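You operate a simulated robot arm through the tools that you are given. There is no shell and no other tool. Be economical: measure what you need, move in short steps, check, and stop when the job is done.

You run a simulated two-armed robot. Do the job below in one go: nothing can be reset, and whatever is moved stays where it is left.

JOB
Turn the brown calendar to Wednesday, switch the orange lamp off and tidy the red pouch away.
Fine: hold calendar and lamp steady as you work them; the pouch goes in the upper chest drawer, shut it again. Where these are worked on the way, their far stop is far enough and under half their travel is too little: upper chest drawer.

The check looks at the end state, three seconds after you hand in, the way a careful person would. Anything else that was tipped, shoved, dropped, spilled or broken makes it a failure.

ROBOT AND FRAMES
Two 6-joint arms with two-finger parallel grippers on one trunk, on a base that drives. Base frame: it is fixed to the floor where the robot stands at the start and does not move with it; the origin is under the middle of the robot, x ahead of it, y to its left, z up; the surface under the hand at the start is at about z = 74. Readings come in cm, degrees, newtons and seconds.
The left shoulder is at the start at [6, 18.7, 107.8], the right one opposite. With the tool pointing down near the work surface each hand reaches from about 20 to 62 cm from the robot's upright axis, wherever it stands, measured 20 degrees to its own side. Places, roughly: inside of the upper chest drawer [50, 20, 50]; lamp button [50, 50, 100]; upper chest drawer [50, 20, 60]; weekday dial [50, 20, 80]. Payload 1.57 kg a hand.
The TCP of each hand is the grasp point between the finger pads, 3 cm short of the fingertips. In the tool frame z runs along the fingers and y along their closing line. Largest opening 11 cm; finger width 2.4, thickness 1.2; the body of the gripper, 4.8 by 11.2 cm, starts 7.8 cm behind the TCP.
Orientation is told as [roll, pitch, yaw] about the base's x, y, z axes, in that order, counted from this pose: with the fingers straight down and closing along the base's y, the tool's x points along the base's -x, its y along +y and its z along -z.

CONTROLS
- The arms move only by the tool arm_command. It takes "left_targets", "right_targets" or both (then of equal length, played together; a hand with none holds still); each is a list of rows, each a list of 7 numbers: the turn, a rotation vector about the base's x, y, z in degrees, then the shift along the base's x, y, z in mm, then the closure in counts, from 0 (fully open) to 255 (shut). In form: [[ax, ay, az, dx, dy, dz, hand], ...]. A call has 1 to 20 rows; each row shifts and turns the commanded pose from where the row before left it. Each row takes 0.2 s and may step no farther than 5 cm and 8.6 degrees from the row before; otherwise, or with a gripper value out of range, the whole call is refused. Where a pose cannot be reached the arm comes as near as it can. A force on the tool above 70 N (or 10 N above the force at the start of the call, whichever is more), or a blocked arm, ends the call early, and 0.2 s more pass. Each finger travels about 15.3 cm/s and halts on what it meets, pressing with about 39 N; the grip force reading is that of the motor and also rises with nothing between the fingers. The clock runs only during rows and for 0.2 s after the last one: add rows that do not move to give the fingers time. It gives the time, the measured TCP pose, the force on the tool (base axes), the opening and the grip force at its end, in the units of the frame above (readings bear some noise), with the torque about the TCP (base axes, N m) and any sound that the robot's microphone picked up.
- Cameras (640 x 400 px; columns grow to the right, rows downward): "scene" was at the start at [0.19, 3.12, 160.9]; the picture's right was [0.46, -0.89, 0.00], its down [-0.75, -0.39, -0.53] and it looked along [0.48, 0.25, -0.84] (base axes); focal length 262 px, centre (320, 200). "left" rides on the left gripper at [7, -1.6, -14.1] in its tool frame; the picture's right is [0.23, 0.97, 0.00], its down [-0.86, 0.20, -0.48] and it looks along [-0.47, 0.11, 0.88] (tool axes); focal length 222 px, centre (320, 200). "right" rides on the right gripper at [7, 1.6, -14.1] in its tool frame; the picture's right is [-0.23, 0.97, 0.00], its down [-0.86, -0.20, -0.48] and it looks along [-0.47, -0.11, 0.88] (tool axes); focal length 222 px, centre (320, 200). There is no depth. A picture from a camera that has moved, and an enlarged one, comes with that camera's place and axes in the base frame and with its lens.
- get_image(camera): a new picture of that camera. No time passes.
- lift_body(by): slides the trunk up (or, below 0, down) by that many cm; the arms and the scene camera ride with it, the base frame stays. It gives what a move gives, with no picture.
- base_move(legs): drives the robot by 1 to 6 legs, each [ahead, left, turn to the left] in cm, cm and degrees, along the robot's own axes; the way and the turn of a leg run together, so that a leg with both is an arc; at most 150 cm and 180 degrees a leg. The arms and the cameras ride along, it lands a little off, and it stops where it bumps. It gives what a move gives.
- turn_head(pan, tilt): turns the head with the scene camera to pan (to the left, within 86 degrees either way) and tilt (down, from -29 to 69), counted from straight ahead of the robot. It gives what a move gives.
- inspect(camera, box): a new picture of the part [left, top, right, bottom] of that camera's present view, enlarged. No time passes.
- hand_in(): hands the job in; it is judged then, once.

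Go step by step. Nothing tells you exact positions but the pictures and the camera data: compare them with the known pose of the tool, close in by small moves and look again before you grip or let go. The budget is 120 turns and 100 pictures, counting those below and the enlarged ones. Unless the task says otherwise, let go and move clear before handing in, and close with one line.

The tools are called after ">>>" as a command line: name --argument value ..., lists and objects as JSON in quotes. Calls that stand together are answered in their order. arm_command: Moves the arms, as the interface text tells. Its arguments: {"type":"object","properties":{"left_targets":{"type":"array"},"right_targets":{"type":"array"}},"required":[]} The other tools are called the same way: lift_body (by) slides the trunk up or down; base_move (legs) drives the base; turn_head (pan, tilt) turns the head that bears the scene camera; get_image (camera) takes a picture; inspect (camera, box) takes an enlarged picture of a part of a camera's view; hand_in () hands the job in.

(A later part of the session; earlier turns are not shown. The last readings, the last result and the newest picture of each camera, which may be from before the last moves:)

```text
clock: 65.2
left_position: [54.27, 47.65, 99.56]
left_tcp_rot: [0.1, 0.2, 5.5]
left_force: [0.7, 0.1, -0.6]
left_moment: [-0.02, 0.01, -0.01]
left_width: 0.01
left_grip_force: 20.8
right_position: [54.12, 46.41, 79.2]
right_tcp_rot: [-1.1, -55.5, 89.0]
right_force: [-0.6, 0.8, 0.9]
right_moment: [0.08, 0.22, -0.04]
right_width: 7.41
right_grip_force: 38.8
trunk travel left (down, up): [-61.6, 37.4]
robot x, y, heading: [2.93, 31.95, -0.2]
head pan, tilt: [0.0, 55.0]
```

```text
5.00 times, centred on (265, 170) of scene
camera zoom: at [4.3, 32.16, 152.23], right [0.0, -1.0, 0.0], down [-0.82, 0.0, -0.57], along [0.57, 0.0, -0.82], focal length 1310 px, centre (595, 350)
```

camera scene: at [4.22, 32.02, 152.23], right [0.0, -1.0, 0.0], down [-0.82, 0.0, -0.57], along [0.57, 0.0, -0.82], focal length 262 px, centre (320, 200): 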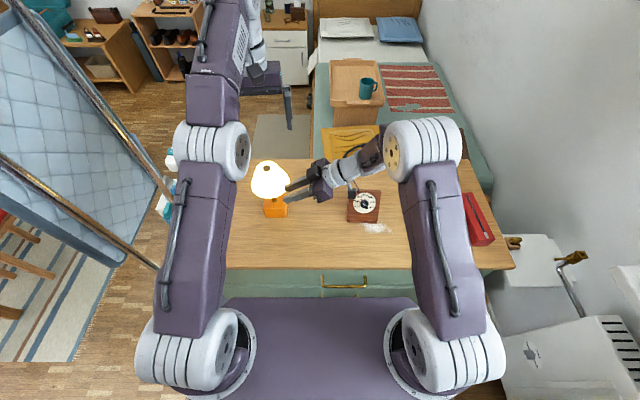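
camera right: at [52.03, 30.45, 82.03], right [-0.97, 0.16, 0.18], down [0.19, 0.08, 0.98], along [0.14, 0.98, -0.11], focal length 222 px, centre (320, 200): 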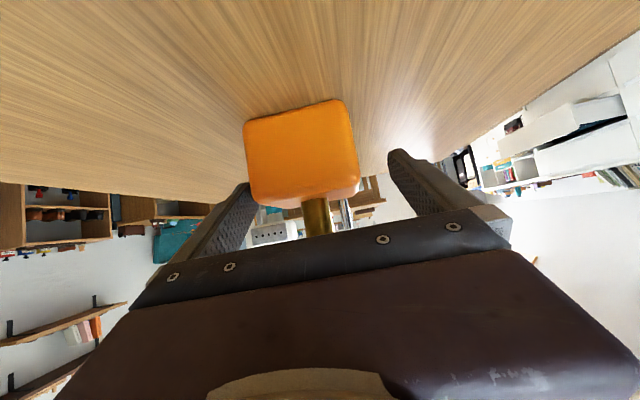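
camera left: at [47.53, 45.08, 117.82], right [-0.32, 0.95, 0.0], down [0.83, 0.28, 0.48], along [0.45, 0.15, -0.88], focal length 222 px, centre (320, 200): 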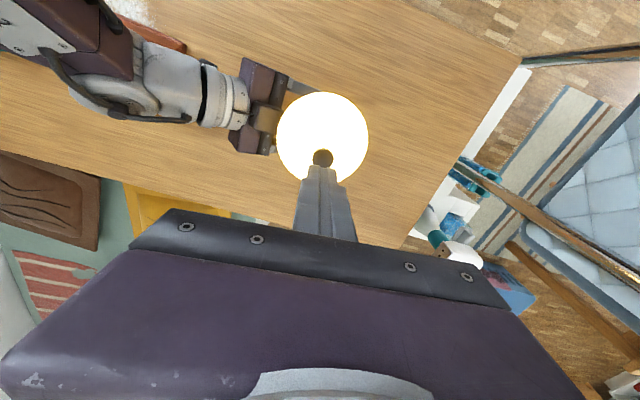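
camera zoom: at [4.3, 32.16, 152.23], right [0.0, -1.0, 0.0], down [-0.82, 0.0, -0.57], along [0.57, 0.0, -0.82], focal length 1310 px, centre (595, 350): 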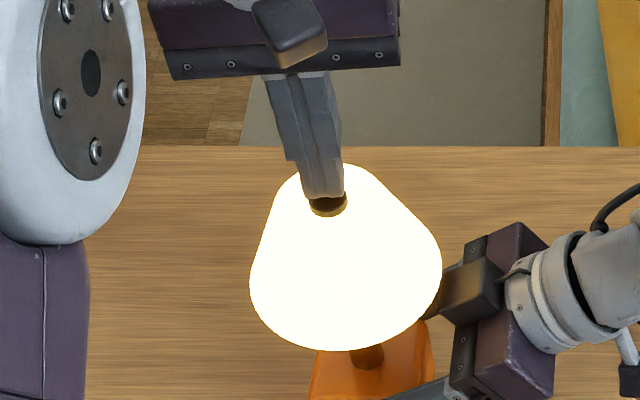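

>>> arm_command --left_targets '[[0, 0, 0, 0, 0, -2, 255], [0, 0, 0, 0, 0, -2, 255], [0, 0, 0, 0, 0, 0, 255]]'

```text
clock: 66.0
left_position: [54.28, 47.67, 99.24]
left_tcp_rot: [0.0, 0.2, 5.6]
left_force: [-0.4, -1.6, 0.7]
left_moment: [-0.01, 0.03, -0.01]
left_width: 0.01
left_grip_force: 20.7
right_position: [54.22, 46.42, 79.08]
right_tcp_rot: [-1.1, -55.5, 89.1]
right_force: [-1.0, 0.8, 0.9]
right_moment: [0.05, 0.23, -0.05]
right_width: 7.36
right_grip_force: 39.0
trunk travel left (down, up): [-61.6, 37.4]
robot x, y, heading: [3.31, 32.24, 0.2]
head pan, tilt: [0.0, 55.0]
```

>>> arm_command --left_targets '[[0, 0, 0, 0, 0, -2, 255], [0, 0, 0, 0, 0, -1, 255], [0, 0, 0, 0, 0, 0, 255]]'

```text
clock: 66.8
left_position: [54.33, 47.52, 98.91]
left_tcp_rot: [0.0, 0.1, 5.5]
left_force: [0.0, 0.2, 0.9]
left_moment: [0.02, -0.03, 0.0]
left_width: 0.01
left_grip_force: 21.2
right_position: [54.21, 46.22, 79.12]
right_tcp_rot: [-1.1, -55.5, 89.2]
right_force: [-0.8, -0.6, 0.4]
right_moment: [0.14, 0.21, -0.06]
right_width: 7.38
right_grip_force: 39.2
trunk travel left (down, up): [-61.6, 37.4]
robot x, y, heading: [2.76, 32.47, 0.4]
head pan, tilt: [0.0, 55.0]
heard: click
```

A click was heard. I'll lift off and check the lamp.

>>> arm_command --left_targets '[[0, 0, 0, 0, 0, 5, 255], [0, 0, 0, 0, 0, 20, 255], [0, 0, 0, 0, 0, 20, 255], [0, 0, 0, 0, 0, 0, 255]]'

>>> inspect --camera "scene" --box '[220, 130, 310, 210]'

```text
clock: 67.8
left_position: [54.36, 47.63, 103.43]
left_tcp_rot: [0.0, 0.2, 5.4]
left_force: [0.3, -0.5, -1.0]
left_moment: [-0.03, -0.01, -0.01]
left_width: 0.0
left_grip_force: 21.2
right_position: [54.26, 46.34, 79.15]
right_tcp_rot: [-1.1, -55.5, 89.1]
right_force: [-1.5, 1.7, 0.0]
right_moment: [-0.03, 0.24, -0.03]
right_width: 7.38
right_grip_force: 38.9
trunk travel left (down, up): [-61.6, 37.4]
robot x, y, heading: [2.93, 32.13, 0.5]
head pan, tilt: [0.0, 55.0]
```

```text
5.00 times, centred on (265, 170) of scene
camera zoom: at [4.29, 32.16, 152.23], right [0.0, -1.0, 0.0], down [-0.82, 0.0, -0.57], along [0.57, 0.0, -0.82], focal length 1310 px, centre (595, 350)
```

zoom: 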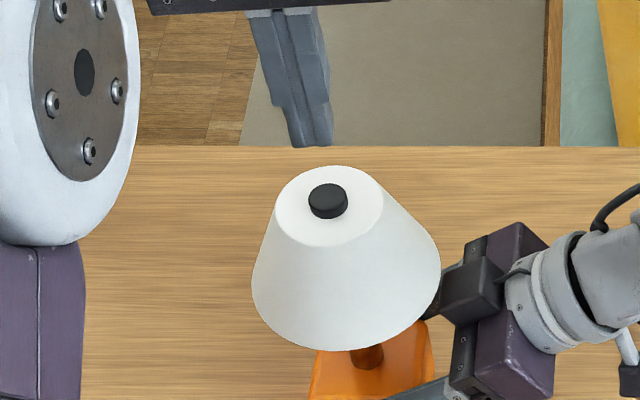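

The lamp is off. I'll release the base and retrace the right hand's path out.

>>> arm_command --right_targets '[[0, 0, 0, 0, 0, 0, 60], [0, 0, 0, 0, 0, 0, 0], [0, 0, 0, 0, 0, 0, 0], [0, 0, 0, 0, -13, 16, 0], [0, 0, 0, 0, -13, 16, 0], [0, 0, 0, 0, -13, 16, 0], [0, 0, 0, 0, -13, 16, 0], [0, 0, 0, 0, 0, 0, 100], [0, 0, 0, 0, 0, 0, 180], [0, 0, 0, -20, 0, 0, 180], [0, 0, 0, -20, 0, 0, 180], [0, 0, 0, -20, 0, 0, 180], [0, 0, 0, -20, -10, 0, 180], [0, 0, 0, -5, -10, 20, 180], [0, 0, 0, -5, 0, 30, 180], [0, 0, 0, -5, 0, 20, 180]]'

>>> arm_command --left_targets '[[0, 0, -5.5, 0, 0, 30, 255], [0, 0, 0, 0, 0, 30, 255], [0, 0, 0, -10, 0, 30, 255], [0, 0, 0, -20, 0, 20, 100], [0, 0, 0, -20, 0, 0, 0]]'

>>> get_image --camera "scene"

```text
clock: 71.2
left_position: [54.47, 47.51, 103.5]
left_tcp_rot: [-0.1, 0.0, 5.6]
left_force: [-0.1, 1.1, -0.6]
left_moment: [0.01, 0.0, 0.03]
left_width: 0.0
left_grip_force: 21.4
right_position: [44.71, 39.22, 92.55]
right_tcp_rot: [-1.2, -55.5, 89.0]
right_force: [0.7, 1.3, 0.6]
right_moment: [0.0, -0.01, -0.02]
right_width: 3.23
right_grip_force: 0.0
trunk travel left (down, up): [-61.6, 37.4]
robot x, y, heading: [3.06, 32.12, 0.2]
head pan, tilt: [0.0, 55.0]
```

```text
clock: 72.4
left_position: [49.3, 47.42, 114.38]
left_tcp_rot: [0.0, 0.1, -0.1]
left_force: [-0.6, 0.2, 0.3]
left_moment: [0.01, -0.04, 0.0]
left_width: 11.02
left_grip_force: 0.1
right_position: [44.69, 39.23, 92.71]
right_tcp_rot: [-1.2, -55.4, 89.2]
right_force: [0.1, 0.9, 0.6]
right_moment: [0.01, 0.01, -0.04]
right_width: 3.25
right_grip_force: 0.0
trunk travel left (down, up): [-61.6, 37.4]
robot x, y, heading: [3.27, 32.34, 0.2]
head pan, tilt: [0.0, 55.0]
```

```text
31 pictures are left
camera scene: at [4.19, 32.15, 152.23], right [0.0, -1.0, 0.0], down [-0.82, 0.0, -0.57], along [0.57, 0.0, -0.82], focal length 262 px, centre (320, 200)
```

scene: 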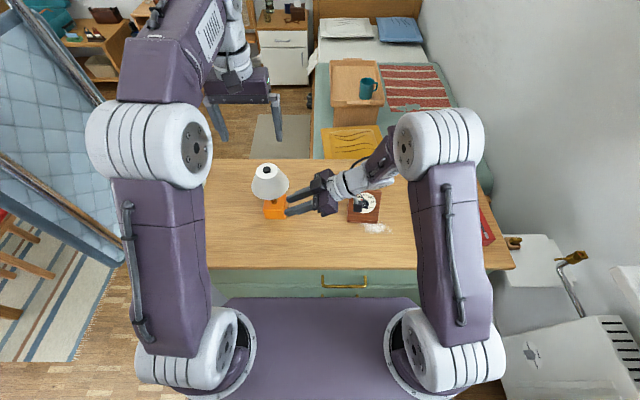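

All well so far. Now I'll raise the trunk, drive back to the right for the red pouch, and then turn the right hand downward.

>>> lift_body --by 9

>>> base_move --legs '[[-3, -32, 0]]'

>>> arm_command --right_targets '[[0, 0, -8.4, 0, -15, 15, 180], [0, 0, -8.4, 0, -15, 15, 180], [0, 0, -8.4, 0, -15, 15, 180], [0, 0, -8.4, 0, -15, 10, 180], [0, 0, -8.4, 0, -15, 10, 180], [0, 0, -8.4, 0, -15, 10, 180], [0, 0, -8.4, 0, -15, 10, 100], [0, 0, -8.4, 0, -15, 10, 0], [0, 0, -8.4, 0, -15, 0, 0], [0, 0, -8.4, 0, -15, 0, 0], [0, 0, -5.1, 0, 0, 0, 0], [0, 8, 0, 0, -10, 0, 0], [0, 8, 0, 0, -10, 0, 0], [0, 8, 0, 0, -10, 0, 0], [0, 8, 0, 0, -10, 0, 0], [0, 8, 0, 0, -10, 0, 0], [0, 8, 0, 0, -10, 0, 0], [0, 7.5, 0, 0, 0, 0, 0]]'

>>> get_image --camera "scene"

```text
clock: 73.6
left_position: [49.57, 47.52, 123.35]
left_tcp_rot: [-0.1, 0.1, 0.0]
left_force: [-0.5, 0.4, -0.5]
left_moment: [-0.02, 0.03, 0.0]
left_width: 11.01
left_grip_force: 0.0
right_position: [44.77, 39.22, 101.66]
right_tcp_rot: [-1.1, -55.5, 89.1]
right_force: [0.7, -0.6, -0.6]
right_moment: [-0.03, 0.02, 0.02]
right_width: 3.19
right_grip_force: 0.1
trunk travel left (down, up): [-70.6, 28.4]
robot x, y, heading: [2.74, 31.93, 0.2]
head pan, tilt: [0.0, 55.0]
```

```text
clock: 75.8
left_position: [46.6, 14.59, 123.39]
left_tcp_rot: [0.0, 0.2, -0.2]
left_force: [0.3, 0.2, -0.1]
left_moment: [-0.02, 0.0, -0.01]
left_width: 10.99
left_grip_force: 0.1
right_position: [41.87, 6.47, 101.72]
right_tcp_rot: [-1.2, -55.6, 88.8]
right_force: [0.5, 0.1, 0.0]
right_moment: [0.02, 0.01, 0.0]
right_width: 3.21
right_grip_force: 0.0
trunk travel left (down, up): [-70.6, 28.4]
robot x, y, heading: [0.15, -0.33, -0.2]
head pan, tilt: [0.0, 55.0]
```

```text
clock: 79.6
left_position: [46.59, 14.67, 123.41]
left_tcp_rot: [0.0, 0.3, -0.2]
left_force: [-0.3, -0.3, -0.5]
left_moment: [0.02, 0.02, 0.0]
left_width: 11.02
left_grip_force: 0.1
right_position: [41.35, -11.83, 106.6]
right_tcp_rot: [-9.3, -8.4, 0.0]
right_force: [0.1, -0.2, 0.6]
right_moment: [-0.01, 0.01, -0.04]
right_width: 11.01
right_grip_force: 0.0
right hand out of reach, approached as far as the arm can: row 6, 7, 8, 14, 16, 17, 18
trunk travel left (down, up): [-70.6, 28.4]
robot x, y, heading: [-0.01, -0.64, -0.4]
head pan, tilt: [0.0, 55.0]
```

```text
30 pictures are left
camera scene: at [1.44, -0.43, 161.23], right [0.0, -1.0, 0.0], down [-0.82, 0.0, -0.57], along [0.57, 0.0, -0.82], focal length 262 px, centre (320, 200)
```

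scene: 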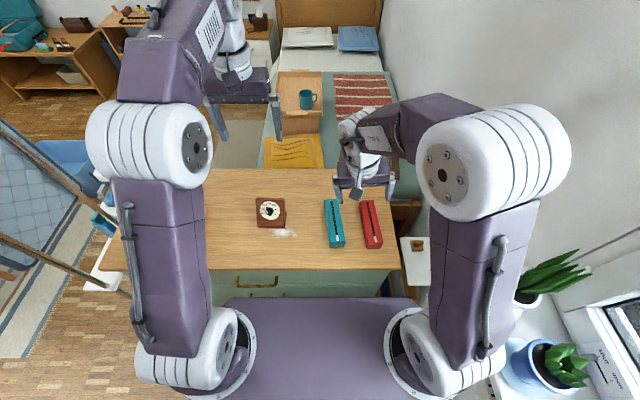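

>>> arm_command --right_targets '[[4.7, 4.2, 0, 20, -22, 0, 0], [4.6, 4.2, 0, 20, -22, 0, 0], [0, 0, 0, 21, -23, -30, 0], [0, 0, 0, 0, 0, -40, 0], [0, 0, 0, 0, 0, 0, 0]]'

>>> get_image --camera "right"

>>> inspect --camera "scene" --box '[300, 160, 420, 270]'

```text
clock: 80.8
left_position: [46.54, 14.68, 123.45]
left_tcp_rot: [-0.1, 0.1, -0.2]
left_force: [0.6, -0.9, -0.1]
left_moment: [-0.01, -0.02, -0.02]
left_width: 10.99
left_grip_force: 0.1
right_position: [43.24, -15.37, 97.57]
right_tcp_rot: [-9.1, -7.7, 0.0]
right_force: [-0.6, -0.4, 0.6]
right_moment: [-0.02, -0.01, -0.01]
right_width: 10.97
right_grip_force: 0.1
right hand out of reach, approached as far as the arm can: row 1, 2
trunk travel left (down, up): [-70.6, 28.4]
robot x, y, heading: [-0.19, -0.27, -0.2]
head pan, tilt: [0.0, 55.0]
```

```text
29 pictures are left
camera right: at [34.66, -11.6, 110.27], right [0.25, 0.96, -0.12], down [0.78, -0.12, 0.61], along [0.58, -0.25, -0.78], focal length 222 px, centre (320, 200)
```

right: 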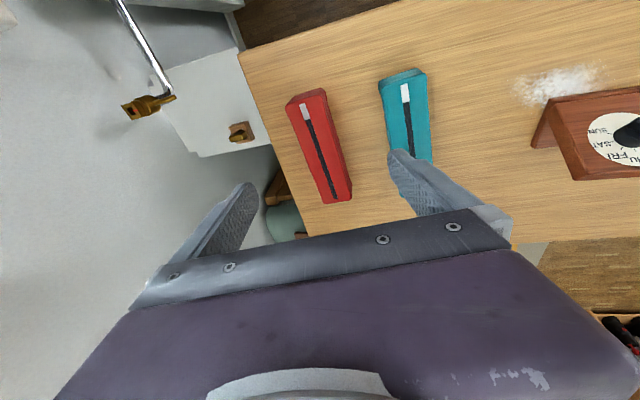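

```text
3.64 times, centred on (360, 215) of scene
camera zoom: at [1.22, -0.39, 161.23], right [0.0, -1.0, 0.0], down [-0.82, 0.0, -0.57], along [0.57, 0.0, -0.82], focal length 953 px, centre (174, 146)
```

zoom: 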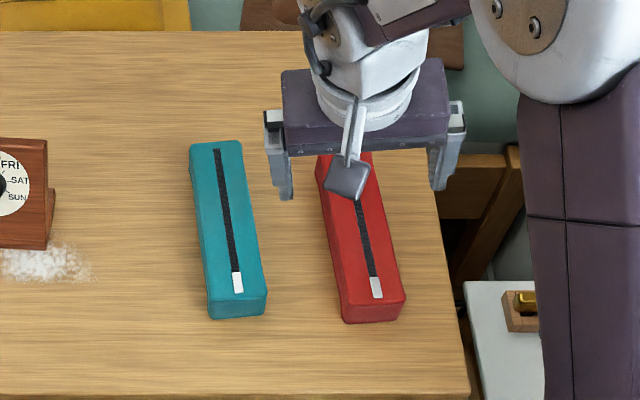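

>>> arm_command --right_targets '[[0, 0, 0, 20, -15, -10, 0], [4.6, 0, 0, 0, 0, 0, 0], [4.6, 0, 0, 0, 0, 0, 0], [0, 4, 0, 0, 0, 0, 0], [0, 4, 0, 0, 0, 0, 0]]'

```text
clock: 82.0
left_position: [46.57, 14.74, 123.33]
left_tcp_rot: [0.0, 0.2, -0.3]
left_force: [0.7, 0.2, -0.2]
left_moment: [0.03, -0.01, -0.02]
left_width: 10.98
left_grip_force: 0.0
right_position: [43.37, -17.49, 94.4]
right_tcp_rot: [-9.2, -1.0, -0.1]
right_force: [0.1, -0.7, -0.5]
right_moment: [0.02, -0.02, -0.01]
right_width: 10.99
right_grip_force: 0.1
right hand out of reach, approached as far as the arm can: row 3, 4, 5
trunk travel left (down, up): [-70.6, 28.4]
robot x, y, heading: [-0.04, -0.33, -0.1]
head pan, tilt: [0.0, 55.0]
```

>>> arm_command --right_targets '[[0, 0, 0, 15, -5, 0, 0], [0, 0, 0, 15, -5, 0, 0], [0, 0, 0, 15, 0, 0, 0]]'

>>> get_image --camera "scene"

```text
clock: 82.8
left_position: [46.73, 14.7, 123.31]
left_tcp_rot: [0.0, 0.2, -0.2]
left_force: [-0.9, 0.1, 0.3]
left_moment: [-0.02, 0.0, 0.0]
left_width: 10.99
left_grip_force: 0.1
right_position: [44.68, -19.44, 91.37]
right_tcp_rot: [-8.5, -0.6, -0.3]
right_force: [-0.2, 0.9, 0.1]
right_moment: [0.01, -0.02, -0.03]
right_width: 11.0
right_grip_force: 0.0
right hand out of reach, approached as far as the arm can: row 1, 2, 3
trunk travel left (down, up): [-70.6, 28.4]
robot x, y, heading: [-0.11, -0.36, -0.1]
head pan, tilt: [0.0, 55.0]
```

```text
27 pictures are left
camera scene: at [1.37, -0.41, 161.23], right [0.0, -1.0, 0.0], down [-0.82, 0.0, -0.57], along [0.57, 0.0, -0.82], focal length 262 px, centre (320, 200)
```

scene: 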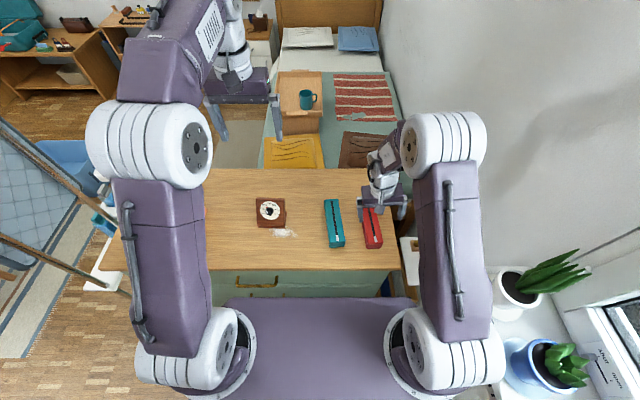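

>>> arm_command --right_targets '[[0, 0, 0, 0, 0, -15, 0], [2, 0, 0, 0, 0, -10, 0], [2, 0, 0, 0, 0, -5, 0], [2, 0, 0, 5, 0, -5, 0], [2, 0, 0, 5, 0, 0, 0]]'

>>> get_image --camera "right"

```text
clock: 84.0
left_position: [46.65, 14.71, 123.38]
left_tcp_rot: [0.0, 0.3, -0.3]
left_force: [0.1, 0.1, 1.1]
left_moment: [-0.02, 0.02, 0.01]
left_width: 11.01
left_grip_force: 0.1
right_position: [42.36, -19.7, 86.66]
right_tcp_rot: [-5.3, -1.1, -0.3]
right_force: [-0.2, 0.0, -0.5]
right_moment: [-0.01, -0.01, 0.0]
right_width: 11.02
right_grip_force: 0.1
right hand out of reach, approached as far as the arm can: row 1, 2, 3, 4, 5
trunk travel left (down, up): [-70.6, 28.4]
robot x, y, heading: [0.37, -0.05, -0.3]
head pan, tilt: [0.0, 55.0]
```

```text
26 pictures are left
camera right: at [35.21, -16.86, 100.59], right [0.23, 0.97, -0.09], down [0.85, -0.16, 0.51], along [0.48, -0.19, -0.85], focal length 222 px, centre (320, 200)
```

right: 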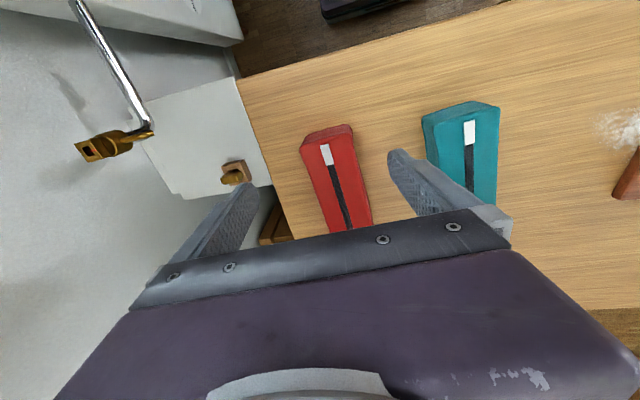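

The right arm is at a reach boundary in its current posture, but the pouch lies just ahead of it. I'll drive forward a little and use the trunk to lower the hand.

>>> base_move --legs '[[5.5, 0.5, 0]]'

>>> get_image --camera "right"

```text
clock: 84.9
left_position: [51.87, 15.19, 123.58]
left_tcp_rot: [0.0, 0.0, -0.3]
left_force: [-0.5, 0.2, 0.4]
left_moment: [-0.02, -0.02, 0.02]
left_width: 10.98
left_grip_force: 0.1
right_position: [47.8, -19.36, 87.06]
right_tcp_rot: [-5.4, -1.4, 0.0]
right_force: [-0.9, 0.0, 0.3]
right_moment: [-0.02, -0.03, 0.03]
right_width: 10.99
right_grip_force: 0.0
trunk travel left (down, up): [-70.6, 28.4]
robot x, y, heading: [5.6, 0.26, -0.1]
head pan, tilt: [0.0, 55.0]
```

```text
25 pictures are left
camera right: at [40.55, -16.36, 100.71], right [0.23, 0.97, -0.09], down [0.84, -0.16, 0.51], along [0.48, -0.19, -0.85], focal length 222 px, centre (320, 200)
```

right: 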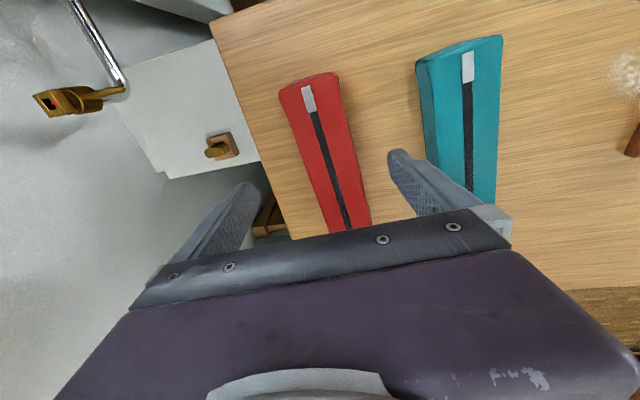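

>>> arm_command --right_targets '[[0, 0, 0, 0, 10, 0, 0], [0, 0, 0, 0, 0, 0, 0]]'

>>> lift_body --by -7.5

>>> inspect --camera "right" --box '[200, 60, 440, 230]'

```text
clock: 85.5
left_position: [52.07, 15.25, 123.46]
left_tcp_rot: [0.0, 0.1, -0.3]
left_force: [0.6, -0.6, 0.6]
left_moment: [-0.04, -0.01, 0.01]
left_width: 11.03
left_grip_force: 0.2
right_position: [47.98, -18.27, 86.73]
right_tcp_rot: [-5.5, -1.2, -0.1]
right_force: [0.5, 0.1, -0.2]
right_moment: [-0.01, 0.0, -0.02]
right_width: 10.99
right_grip_force: 0.1
trunk travel left (down, up): [-70.6, 28.4]
robot x, y, heading: [5.54, 0.08, -0.2]
head pan, tilt: [0.0, 55.0]
```

```text
clock: 86.7
left_position: [52.2, 15.22, 115.88]
left_tcp_rot: [-0.1, 0.2, -0.2]
left_force: [-0.1, 0.6, -0.6]
left_moment: [0.03, 0.01, 0.02]
left_width: 11.01
left_grip_force: 0.1
right_position: [47.95, -18.28, 79.15]
right_tcp_rot: [-5.4, -1.1, 0.0]
right_force: [-0.5, -0.1, 0.7]
right_moment: [-0.02, 0.0, 0.0]
right_width: 11.01
right_grip_force: 0.1
trunk travel left (down, up): [-63.1, 35.9]
robot x, y, heading: [5.44, 0.23, -0.1]
head pan, tilt: [0.0, 55.0]
```

```text
2.35 times, centred on (320, 145) of right
camera zoom: at [40.8, -15.37, 93.05], right [0.23, 0.97, -0.09], down [0.85, -0.15, 0.51], along [0.48, -0.19, -0.85], focal length 523 px, centre (320, 329)
```

zoom: 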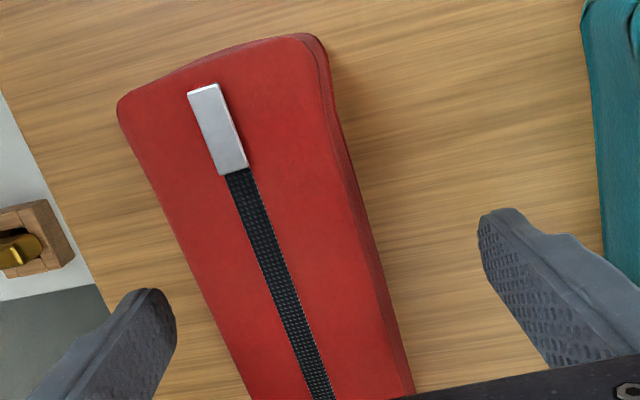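

>>> arm_command --right_targets '[[0, 0, 0, 0, -8, 0, 0], [0, 0, 0, 0, 0, 0, 40], [0, 0, 0, 0, 0, 0, 80], [0, 0, 0, 0, 0, 0, 120], [0, 0, 0, 0, 0, 0, 160], [0, 0, 0, 0, 0, 0, 160]]'

>>> inspect --camera "right" --box '[200, 60, 440, 230]'

```text
clock: 88.1
left_position: [52.21, 15.25, 115.96]
left_tcp_rot: [0.0, 0.2, -0.3]
left_force: [-1.2, 0.7, -0.6]
left_moment: [0.0, -0.01, 0.0]
left_width: 11.0
left_grip_force: 0.1
right_position: [48.04, -19.04, 79.22]
right_tcp_rot: [-5.4, -1.2, -0.1]
right_force: [0.7, -1.6, 2.9]
right_moment: [0.03, 0.1, 0.24]
right_width: 6.08
right_grip_force: 38.7
trunk travel left (down, up): [-63.1, 35.9]
robot x, y, heading: [5.56, 0.28, -0.2]
head pan, tilt: [0.0, 55.0]
```

```text
2.35 times, centred on (320, 145) of right
camera zoom: at [40.8, -16.14, 93.05], right [0.23, 0.97, -0.09], down [0.85, -0.15, 0.51], along [0.48, -0.19, -0.85], focal length 523 px, centre (320, 329)
```

zoom: 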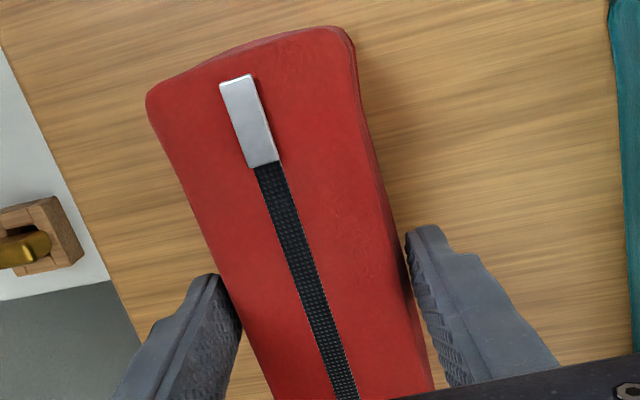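

Pouch gripped (6.1 cm). I'll lift it with the trunk and back away from the chest to make room for the drawer.

>>> lift_body --by 15

>>> base_move --legs '[[-32, 4, 0]]'

>>> turn_head --pan 10 --tilt 42

>>> get_image --camera "scene"

```text
clock: 89.8
left_position: [52.18, 15.08, 130.81]
left_tcp_rot: [0.0, 0.2, -0.3]
left_force: [-0.6, 0.4, 0.3]
left_moment: [-0.01, -0.03, 0.0]
left_width: 10.99
left_grip_force: 0.1
right_position: [47.99, -19.02, 94.21]
right_tcp_rot: [-5.3, -1.1, -0.1]
right_force: [0.6, -0.1, -1.9]
right_moment: [0.0, 0.09, 0.01]
right_width: 6.06
right_grip_force: 38.9
trunk travel left (down, up): [-78.1, 20.9]
robot x, y, heading: [5.48, 0.06, -0.5]
head pan, tilt: [0.0, 55.0]
```

```text
clock: 91.9
left_position: [20.61, 19.39, 130.77]
left_tcp_rot: [0.0, 0.2, 0.2]
left_force: [0.2, 0.4, -0.3]
left_moment: [0.0, 0.01, 0.03]
left_width: 10.98
left_grip_force: 0.0
right_position: [16.55, -14.74, 94.16]
right_tcp_rot: [-5.4, -0.9, 0.4]
right_force: [0.2, -0.8, -1.4]
right_moment: [-0.02, 0.05, -0.02]
right_width: 5.98
right_grip_force: 38.4
trunk travel left (down, up): [-78.1, 20.9]
robot x, y, heading: [-25.85, 4.17, 0.2]
head pan, tilt: [0.0, 55.0]
```

```text
clock: 92.7
left_position: [20.31, 19.54, 130.89]
left_tcp_rot: [0.0, 0.1, 0.2]
left_force: [0.0, 0.7, -0.1]
left_moment: [-0.01, -0.01, 0.04]
left_width: 11.01
left_grip_force: 0.0
right_position: [16.37, -14.75, 94.2]
right_tcp_rot: [-5.5, -1.0, 0.3]
right_force: [-0.1, -0.7, -1.4]
right_moment: [-0.02, 0.0, -0.07]
right_width: 5.92
right_grip_force: 39.2
trunk travel left (down, up): [-78.1, 20.9]
robot x, y, heading: [-25.75, 4.24, 0.8]
head pan, tilt: [10.0, 42.0]
```

```text
22 pictures are left
camera scene: at [-23.83, 5.48, 170.5], right [0.18, -0.98, 0.0], down [-0.66, -0.12, -0.74], along [0.73, 0.13, -0.67], focal length 262 px, centre (320, 200)
```

scene: 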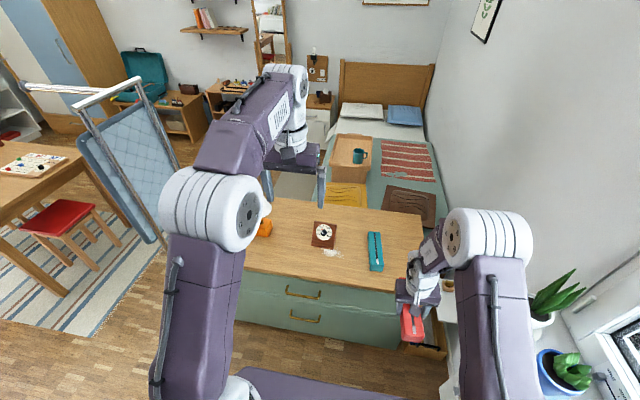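

Both handles are visible from here. I'll point the left hand forward with its fingers closing vertically while still high.

>>> arm_command --left_targets '[[0, -8, 0, 0, 0, -5, 0], [0, -8, 0, 0, 0, -5, 0], [0, -8, 0, 0, 0, -5, 0], [0, -8, 0, 0, 0, -5, 0], [0, -8, 0, 0, 0, 0, 0], [0, -8, 0, 0, 0, 0, 0], [0, -8, 0, 0, 0, 0, 0], [0, -8, 0, 0, 0, 0, 0], [0, -8, 0, 0, 0, 0, 0], [0, -8, 0, 0, 0, 0, 0], [8.08, 0, -1.43, 0, 0, 0, 0], [8.08, 0, -1.43, 0, 0, 0, 0], [8.08, 0, -1.43, 0, 0, 0, 0], [8.08, 0, -1.43, 0, 0, 0, 100], [8.08, 0, -1.43, 0, 0, 0, 140], [8.08, 0, -1.43, 0, 0, 0, 140], [8.08, 0, -1.43, 0, 0, 0, 140], [8.08, 0, -1.43, 0, 0, 0, 140], [8.08, 0, -1.43, 0, 0, 0, 140], [8.08, 0, -1.43, 0, 0, 0, 140]]'

>>> lift_body --by -20

>>> arm_command --right_targets '[[0, 0, 0, 0, -5, 40, 160], [0, 0, 0, 0, -5, 40, 160], [0, 0, 0, 0, -5, 40, 160], [0, 0, 0, 0, -5, 40, 160], [0, 0, 0, 0, -5, 40, 160]]'

```text
clock: 96.9
left_position: [20.75, 21.72, 128.5]
left_tcp_rot: [83.0, -3.4, -67.3]
left_force: [0.8, 0.1, -0.4]
left_moment: [-0.02, -0.01, 0.03]
left_width: 4.98
left_grip_force: 0.1
left hand out of reach, approached as far as the arm can: row 7, 8, 9, 10, 20
right_position: [16.49, -14.81, 94.17]
right_tcp_rot: [-5.4, -1.0, 0.3]
right_force: [0.5, 0.3, -2.3]
right_moment: [-0.03, 0.03, -0.01]
right_width: 5.84
right_grip_force: 39.1
trunk travel left (down, up): [-78.1, 20.9]
robot x, y, heading: [-26.36, 4.35, 0.7]
head pan, tilt: [10.0, 42.0]
```

```text
clock: 99.1
left_position: [20.67, 21.65, 108.53]
left_tcp_rot: [83.0, -3.5, -67.2]
left_force: [-0.1, 0.5, 0.2]
left_moment: [-0.01, 0.02, 0.03]
left_width: 4.97
left_grip_force: 0.1
right_position: [16.48, -14.8, 74.21]
right_tcp_rot: [-5.5, -1.1, 0.3]
right_force: [0.0, 0.3, -2.3]
right_moment: [-0.01, 0.02, 0.01]
right_width: 5.81
right_grip_force: 38.9
trunk travel left (down, up): [-58.1, 40.9]
robot x, y, heading: [-25.92, 4.06, 0.4]
head pan, tilt: [10.0, 42.0]
```

```text
clock: 100.3
left_position: [20.6, 21.55, 108.54]
left_tcp_rot: [83.0, -3.6, -67.2]
left_force: [1.2, 0.4, -0.8]
left_moment: [-0.02, 0.0, -0.01]
left_width: 4.97
left_grip_force: 0.1
right_position: [11.84, -16.94, 84.48]
right_tcp_rot: [-7.3, -2.0, 0.4]
right_force: [0.6, 0.0, -1.4]
right_moment: [0.0, 0.04, 0.03]
right_width: 5.75
right_grip_force: 39.1
right hand out of reach, approached as far as the arm can: row 1, 2, 3, 4, 5
trunk travel left (down, up): [-58.1, 40.9]
robot x, y, heading: [-25.72, 3.83, 0.1]
head pan, tilt: [10.0, 42.0]
```

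The right hand stays where it is with the pouch; the base and trunk will do its moves. I'll straighten the left hand's aim, tilt it about 45° down and lower it in front of the upper handle.

>>> arm_command --left_targets '[[0, 0, -7.4, 0, 0, -10, 140], [0, 0, -7.4, 0, 0, -20, 140], [0, 0, -7.4, 0, 0, -30, 140], [0, 7.5, 0, 0, 0, -40, 140], [0, 7.5, 0, 0, 0, -40, 140], [0, 7.5, 0, 0, 0, -40, 140], [0, 7.5, 0, 0, 0, -40, 140], [0, 0, 0, 0, 0, -40, 140], [0, 0, 0, 0, 0, -40, 140], [0, 0, 0, 0, 0, 0, 140]]'

>>> get_image --camera "left"

>>> get_image --camera "scene"

```text
clock: 102.5
left_position: [25.14, 15.69, 80.04]
left_tcp_rot: [53.0, -2.5, -87.3]
left_force: [-0.4, 1.2, -0.4]
left_moment: [-0.01, -0.01, -0.01]
left_width: 4.96
left_grip_force: 0.1
left hand out of reach, approached as far as the arm can: row 1, 2, 3, 4, 7, 8, 9
right_position: [11.9, -17.03, 84.53]
right_tcp_rot: [-7.3, -2.0, 0.4]
right_force: [-0.5, 1.2, -1.9]
right_moment: [0.03, 0.02, -0.02]
right_width: 5.75
right_grip_force: 38.9
trunk travel left (down, up): [-58.1, 40.9]
robot x, y, heading: [-25.89, 4.09, 0.2]
head pan, tilt: [10.0, 42.0]
```

```text
21 pictures are left
camera left: at [12.47, 22.43, 87.03], right [0.57, 0.29, 0.77], down [-0.22, -0.85, 0.48], along [0.79, -0.45, -0.42], focal length 222 px, centre (320, 200)
```

left: 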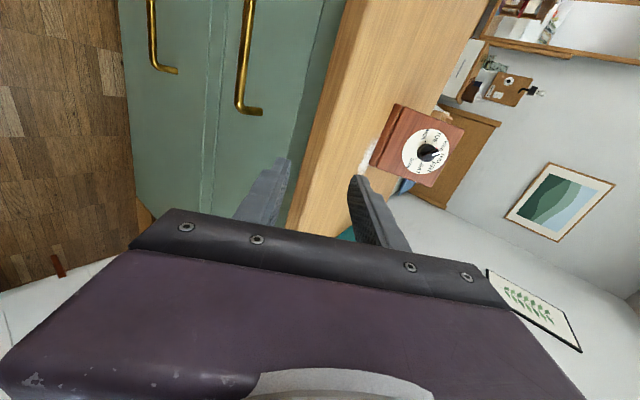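

```text
20 pictures are left
camera scene: at [-23.8, 5.48, 150.5], right [0.18, -0.98, 0.0], down [-0.66, -0.12, -0.74], along [0.73, 0.13, -0.67], focal length 262 px, centre (320, 200)
```

scene: 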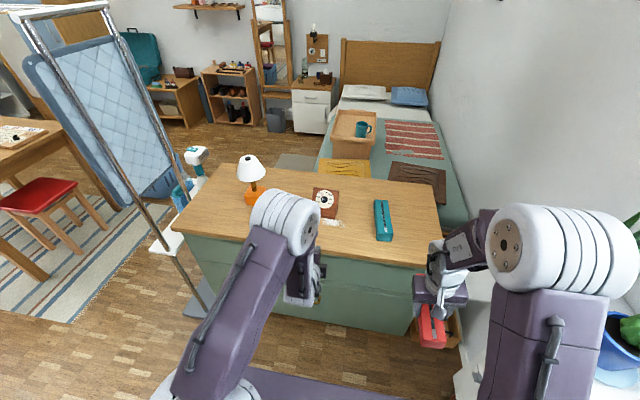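

The upper handle's bar is at about x 30.3, z 64, with its right end at y≈17.5 and centre ≈23. I'll lower the trunk to bring the left hand to it, then shift across to the middle of the handle.

>>> lift_body --by -10

>>> arm_command --left_targets '[[0, 0, 0, 0, 25, 0, 140], [0, 0, 0, 0, 25, 0, 140], [0, 0, 0, 0, 22, 0, 140], [0, 0, 0, 0, 0, 0, 140]]'

>>> get_image --camera "left"

```text
clock: 103.8
left_position: [25.11, 15.78, 70.09]
left_tcp_rot: [53.1, -2.5, -87.2]
left_force: [0.9, -0.6, 0.2]
left_moment: [-0.01, 0.01, -0.02]
left_width: 4.93
left_grip_force: 0.1
right_position: [11.93, -16.93, 74.41]
right_tcp_rot: [-7.3, -1.9, 0.4]
right_force: [-0.1, 0.3, -2.0]
right_moment: [0.01, 0.03, 0.0]
right_width: 5.71
right_grip_force: 39.1
trunk travel left (down, up): [-48.1, 50.9]
robot x, y, heading: [-26.31, 4.19, 0.1]
head pan, tilt: [10.0, 42.0]
```

```text
clock: 104.8
left_position: [24.77, 16.89, 70.75]
left_tcp_rot: [53.0, -1.9, -86.6]
left_force: [0.0, 0.7, 0.3]
left_moment: [0.0, 0.01, -0.01]
left_width: 4.98
left_grip_force: 0.0
left hand out of reach, approached as far as the arm can: row 1, 2, 3
right_position: [11.9, -17.02, 74.27]
right_tcp_rot: [-7.3, -1.8, 0.4]
right_force: [0.1, 0.0, -1.7]
right_moment: [0.0, 0.02, 0.03]
right_width: 5.75
right_grip_force: 38.9
trunk travel left (down, up): [-48.1, 50.9]
robot x, y, heading: [-26.14, 3.86, 0.6]
head pan, tilt: [10.0, 42.0]
```

```text
19 pictures are left
camera left: at [12.05, 23.23, 77.86], right [0.57, 0.29, 0.77], down [-0.21, -0.85, 0.48], along [0.79, -0.43, -0.43], focal length 222 px, centre (320, 200)
```

left: 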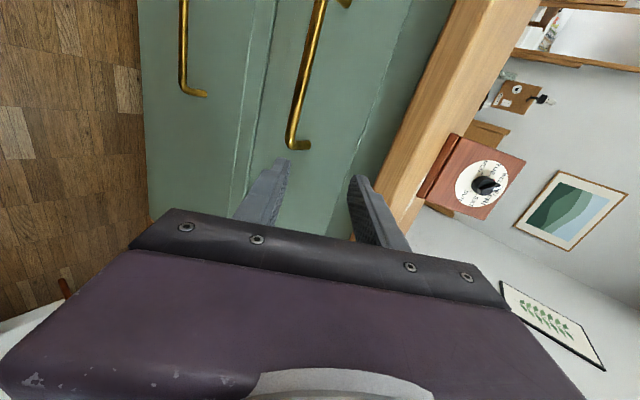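

Refined, the bar is at about x 32.3, z 61, centre y 23.4. The arm is at its limit sideways, so I'll use the base and trunk to line up.

>>> base_move --legs '[[0, 6.3, 0]]'

>>> lift_body --by -6.5

>>> get_image --camera "left"

```text
clock: 105.8
left_position: [24.69, 23.11, 70.66]
left_tcp_rot: [53.0, -1.9, -86.6]
left_force: [0.5, 0.3, 0.5]
left_moment: [-0.04, 0.03, 0.0]
left_width: 4.92
left_grip_force: 0.0
right_position: [11.91, -10.73, 74.31]
right_tcp_rot: [-7.5, -1.9, 0.4]
right_force: [0.4, 0.2, -1.4]
right_moment: [0.0, 0.03, -0.03]
right_width: 5.73
right_grip_force: 39.2
trunk travel left (down, up): [-48.1, 50.9]
robot x, y, heading: [-26.27, 10.3, 0.5]
head pan, tilt: [10.0, 42.0]
```

```text
clock: 106.8
left_position: [24.72, 23.09, 64.28]
left_tcp_rot: [53.0, -2.0, -86.6]
left_force: [0.0, -0.1, 0.4]
left_moment: [-0.02, -0.04, 0.01]
left_width: 4.96
left_grip_force: 0.0
right_position: [11.84, -10.81, 67.89]
right_tcp_rot: [-7.3, -1.9, 0.4]
right_force: [-0.1, -0.5, -2.2]
right_moment: [0.02, 0.02, 0.02]
right_width: 5.74
right_grip_force: 39.1
trunk travel left (down, up): [-41.6, 57.4]
robot x, y, heading: [-25.65, 10.34, 0.6]
head pan, tilt: [10.0, 42.0]
```

```text
18 pictures are left
camera left: at [12.01, 29.5, 71.37], right [0.57, 0.29, 0.77], down [-0.21, -0.85, 0.48], along [0.79, -0.44, -0.43], focal length 222 px, centre (320, 200)
```

left: 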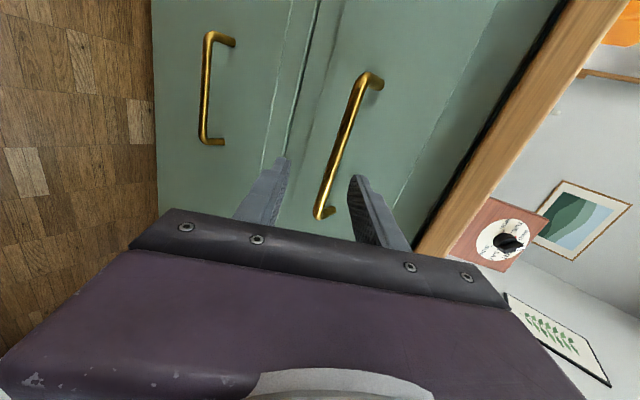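

I'll move up in small base/trunk steps, narrowing the fingers so that they clear the drawer front.

>>> base_move --legs '[[2.9, 0.5, 0]]'

>>> lift_body --by -1.8

>>> arm_command --left_targets '[[0, 0, 0, 0, 0, 0, 180], [0, 0, 0, 0, 0, 0, 180]]'

>>> inspect --camera "left" --box '[200, 40, 440, 230]'

```text
clock: 107.6
left_position: [27.69, 23.54, 64.27]
left_tcp_rot: [53.0, -2.0, -86.7]
left_force: [-0.3, -0.8, -0.7]
left_moment: [-0.02, 0.03, 0.02]
left_width: 4.95
left_grip_force: 0.1
right_position: [14.8, -10.12, 67.78]
right_tcp_rot: [-7.3, -1.8, 0.4]
right_force: [-0.2, -0.4, -2.5]
right_moment: [0.02, 0.11, 0.02]
right_width: 5.75
right_grip_force: 39.1
trunk travel left (down, up): [-41.6, 57.4]
robot x, y, heading: [-23.33, 10.77, 0.2]
head pan, tilt: [10.0, 42.0]
```

```text
clock: 108.3
left_position: [27.6, 23.43, 62.51]
left_tcp_rot: [53.0, -2.0, -86.6]
left_force: [0.1, 0.1, 0.3]
left_moment: [0.0, 0.01, 0.0]
left_width: 4.97
left_grip_force: 0.0
right_position: [14.64, -10.19, 66.06]
right_tcp_rot: [-7.3, -1.9, 0.4]
right_force: [0.1, -0.3, -1.6]
right_moment: [0.02, 0.05, -0.01]
right_width: 5.74
right_grip_force: 38.8
trunk travel left (down, up): [-39.8, 59.2]
robot x, y, heading: [-23.08, 11.0, 0.3]
head pan, tilt: [10.0, 42.0]
```

```text
clock: 108.9
left_position: [27.59, 23.54, 62.4]
left_tcp_rot: [53.0, -2.0, -86.7]
left_force: [-0.9, 0.0, -0.2]
left_moment: [-0.01, 0.01, -0.03]
left_width: 3.25
left_grip_force: 0.0
right_position: [14.67, -10.24, 66.02]
right_tcp_rot: [-7.3, -1.9, 0.4]
right_force: [-0.5, 0.4, -1.9]
right_moment: [-0.01, 0.04, 0.02]
right_width: 5.73
right_grip_force: 39.3
trunk travel left (down, up): [-39.8, 59.2]
robot x, y, heading: [-23.1, 11.12, 0.4]
head pan, tilt: [10.0, 42.0]
```

```text
2.11 times, centred on (320, 135) of left
camera zoom: at [14.92, 30.01, 69.55], right [0.57, 0.29, 0.77], down [-0.21, -0.85, 0.48], along [0.79, -0.44, -0.43], focal length 468 px, centre (320, 337)
```

zoom: 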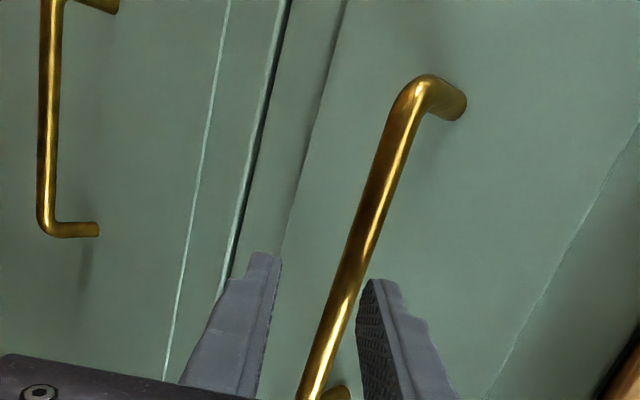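

The bar lines up; a 3 cm forward move should put it between the fingers.

>>> base_move --legs '[[2.9, 0, 0]]'

>>> inspect --camera "left" --box '[200, 40, 440, 230]'

```text
clock: 109.7
left_position: [30.62, 23.58, 62.33]
left_tcp_rot: [52.8, -1.9, -86.7]
left_force: [0.7, -0.1, 0.1]
left_moment: [-0.02, 0.01, 0.0]
left_width: 3.26
left_grip_force: 0.1
right_position: [17.77, -10.18, 65.92]
right_tcp_rot: [-7.4, -1.8, 0.3]
right_force: [-0.1, 0.1, -1.6]
right_moment: [0.0, 0.06, -0.02]
right_width: 5.73
right_grip_force: 39.4
trunk travel left (down, up): [-39.8, 59.2]
robot x, y, heading: [-20.45, 11.08, 0.2]
head pan, tilt: [10.0, 42.0]
```

```text
2.11 times, centred on (320, 135) of left
camera zoom: at [17.94, 30.01, 69.49], right [0.57, 0.29, 0.77], down [-0.21, -0.85, 0.48], along [0.79, -0.44, -0.43], focal length 468 px, centre (320, 337)
```

zoom: 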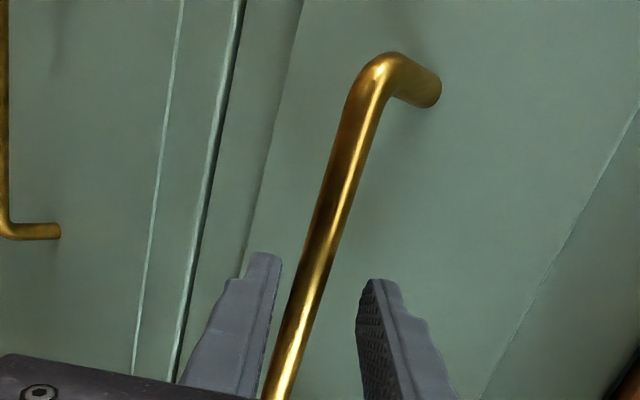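

>>> arm_command --left_targets '[[0, 0, 0, 0, 0, 0, 200], [0, 0, 0, 0, 0, 0, 220], [0, 0, 0, 0, 0, 0, 250], [0, 0, 0, 0, 0, 0, 250]]'

```text
clock: 110.7
left_position: [30.39, 23.51, 62.34]
left_tcp_rot: [52.8, -1.9, -86.7]
left_force: [-12.3, -3.8, -14.2]
left_moment: [0.04, 0.44, -0.3]
left_width: 1.95
left_grip_force: 9.9
right_position: [17.62, -10.21, 66.04]
right_tcp_rot: [-7.3, -1.8, 0.4]
right_force: [-0.5, -0.2, -2.2]
right_moment: [0.0, 0.01, -0.02]
right_width: 5.74
right_grip_force: 39.1
trunk travel left (down, up): [-39.8, 59.2]
robot x, y, heading: [-20.44, 10.67, 0.3]
head pan, tilt: [10.0, 42.0]
```

>>> arm_command --left_targets '[[0, 0, 0, -2, 0, -3, 250], [0, 0, 0, 0, 0, 0, 250], [0, 0, 0, 0, 0, 0, 250]]'

>>> inspect --camera "left" --box '[200, 40, 440, 230]'

```text
clock: 111.5
left_position: [30.35, 23.63, 62.21]
left_tcp_rot: [53.0, -1.9, -86.7]
left_force: [-12.6, -1.7, -10.3]
left_moment: [0.13, 0.32, -0.12]
left_width: 1.67
left_grip_force: 8.5
right_position: [17.64, -10.23, 66.12]
right_tcp_rot: [-7.2, -1.9, 0.4]
right_force: [-0.4, 0.0, -1.8]
right_moment: [0.01, 0.02, 0.01]
right_width: 5.72
right_grip_force: 38.5
trunk travel left (down, up): [-39.8, 59.2]
robot x, y, heading: [-20.37, 11.0, 0.3]
head pan, tilt: [10.0, 42.0]
```

```text
2.11 times, centred on (320, 135) of left
camera zoom: at [17.62, 29.99, 69.29], right [0.57, 0.29, 0.77], down [-0.21, -0.85, 0.48], along [0.79, -0.44, -0.43], focal length 468 px, centre (320, 337)
```

zoom: 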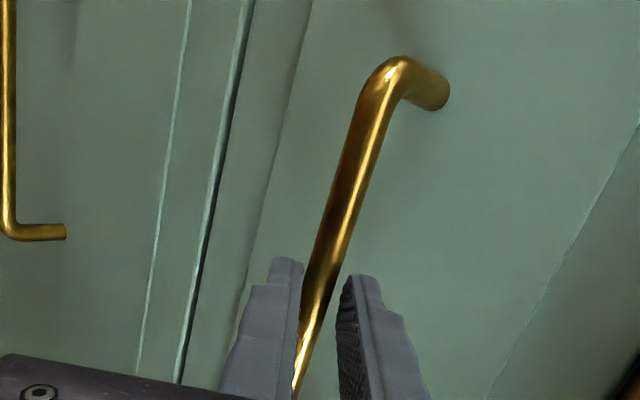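

>>> arm_command --left_targets '[[0, 0, 0, -2, 0, -4, 250], [0, 0, 0, 0, 0, -3, 250], [0, 0, 0, 0, 0, 0, 250], [0, 0, 0, 0, 0, 0, 250]]'

```text
clock: 112.5
left_position: [30.29, 23.57, 62.09]
left_tcp_rot: [53.9, -2.2, -86.6]
left_force: [-1.4, 9.3, 35.6]
left_moment: [0.75, -0.6, -0.18]
left_width: 1.31
left_grip_force: 29.6
right_position: [17.43, -10.27, 66.15]
right_tcp_rot: [-7.3, -2.1, 0.4]
right_force: [-0.5, 0.0, -1.5]
right_moment: [0.02, 0.02, 0.01]
right_width: 5.77
right_grip_force: 39.2
trunk travel left (down, up): [-39.8, 59.2]
robot x, y, heading: [-20.3, 11.27, 0.4]
head pan, tilt: [10.0, 42.0]
```

The bar is gripped. I'll relieve the small vertical load and pull by backing the base.

>>> arm_command --left_targets '[[0, 0, 0, 0, 0, 2, 255], [0, 0, 0, 0, 0, 1, 255]]'

>>> base_move --legs '[[-10, 0, 0]]'

>>> get_image --camera "scene"

```text
clock: 113.1
left_position: [30.19, 23.56, 62.09]
left_tcp_rot: [53.5, -2.0, -86.6]
left_force: [4.2, 6.9, 29.2]
left_moment: [0.93, -0.6, 0.1]
left_width: 1.33
left_grip_force: 29.6
right_position: [17.53, -10.35, 66.21]
right_tcp_rot: [-7.3, -1.9, 0.3]
right_force: [0.1, 0.1, -0.5]
right_moment: [0.04, 0.02, 0.02]
right_width: 5.72
right_grip_force: 39.0
trunk travel left (down, up): [-39.8, 59.2]
robot x, y, heading: [-20.02, 10.91, 0.4]
head pan, tilt: [10.0, 42.0]
```

```text
clock: 114.3
left_position: [20.05, 23.48, 62.0]
left_tcp_rot: [53.4, -2.0, -86.7]
left_force: [1.4, 9.8, 27.1]
left_moment: [0.81, -0.53, -0.12]
left_width: 1.32
left_grip_force: 29.9
right_position: [7.31, -10.23, 66.14]
right_tcp_rot: [-7.3, -2.1, 0.3]
right_force: [0.8, -0.3, -0.8]
right_moment: [0.0, 0.01, 0.0]
right_width: 5.73
right_grip_force: 39.4
trunk travel left (down, up): [-39.8, 59.2]
robot x, y, heading: [-30.78, 10.91, 0.2]
head pan, tilt: [10.0, 42.0]
```

```text
14 pictures are left
camera scene: at [-28.46, 12.28, 132.21], right [0.18, -0.98, 0.0], down [-0.66, -0.12, -0.75], along [0.73, 0.13, -0.67], focal length 262 px, centre (320, 200)
```

scene: 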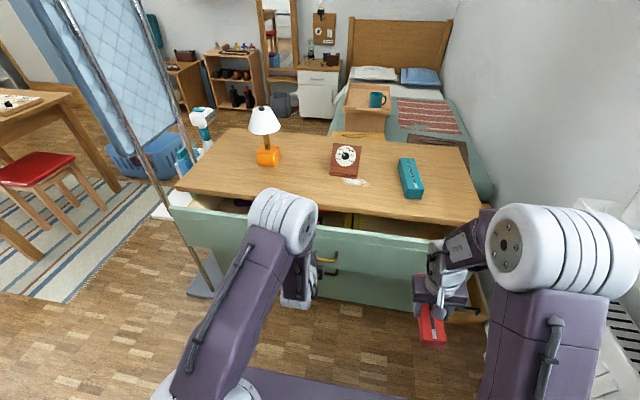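

The drawer slides open. Before pulling more, I'll check the left end near the rack post.

>>> inspect --camera "scene" --box '[120, 130, 360, 300]'

```text
2.35 times, centred on (240, 215) of scene
camera zoom: at [-28.46, 12.28, 132.21], right [0.18, -0.98, 0.0], down [-0.66, -0.12, -0.75], along [0.73, 0.13, -0.67], focal length 616 px, centre (508, 165)
```

zoom: 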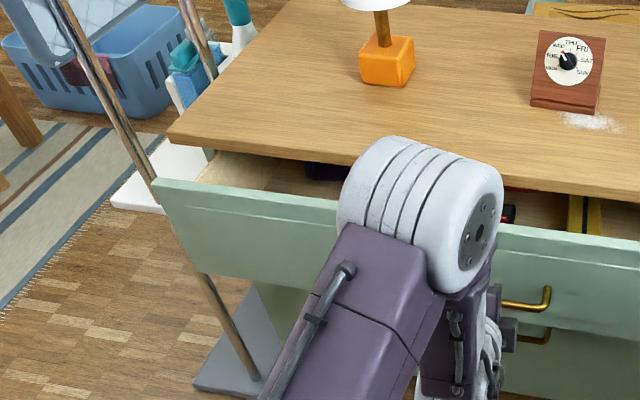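

The rack post is about 9 cm beyond the drawer's end, so it's clear. I'll pull further.

>>> base_move --legs '[[-14, 0, 0]]'

>>> get_image --camera "scene"

```text
clock: 115.6
left_position: [6.05, 23.5, 62.02]
left_tcp_rot: [53.4, -2.0, -86.5]
left_force: [1.2, 7.6, 18.6]
left_moment: [0.76, -0.38, -0.2]
left_width: 1.37
left_grip_force: 30.0
right_position: [-6.56, -10.24, 66.18]
right_tcp_rot: [-7.3, -2.0, 0.4]
right_force: [-1.1, 0.1, -1.8]
right_moment: [-0.01, 0.07, -0.05]
right_width: 5.72
right_grip_force: 38.9
trunk travel left (down, up): [-39.8, 59.2]
robot x, y, heading: [-44.47, 10.46, 0.1]
head pan, tilt: [10.0, 42.0]
```

```text
12 pictures are left
camera scene: at [-42.35, 12.2, 132.21], right [0.18, -0.98, 0.0], down [-0.66, -0.12, -0.74], along [0.73, 0.13, -0.67], focal length 262 px, centre (320, 200)
```

scene: 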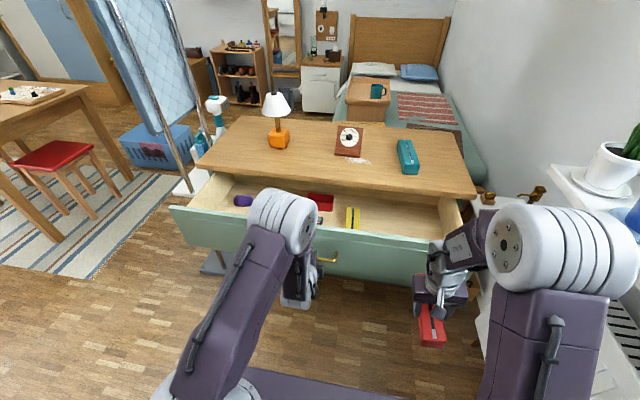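

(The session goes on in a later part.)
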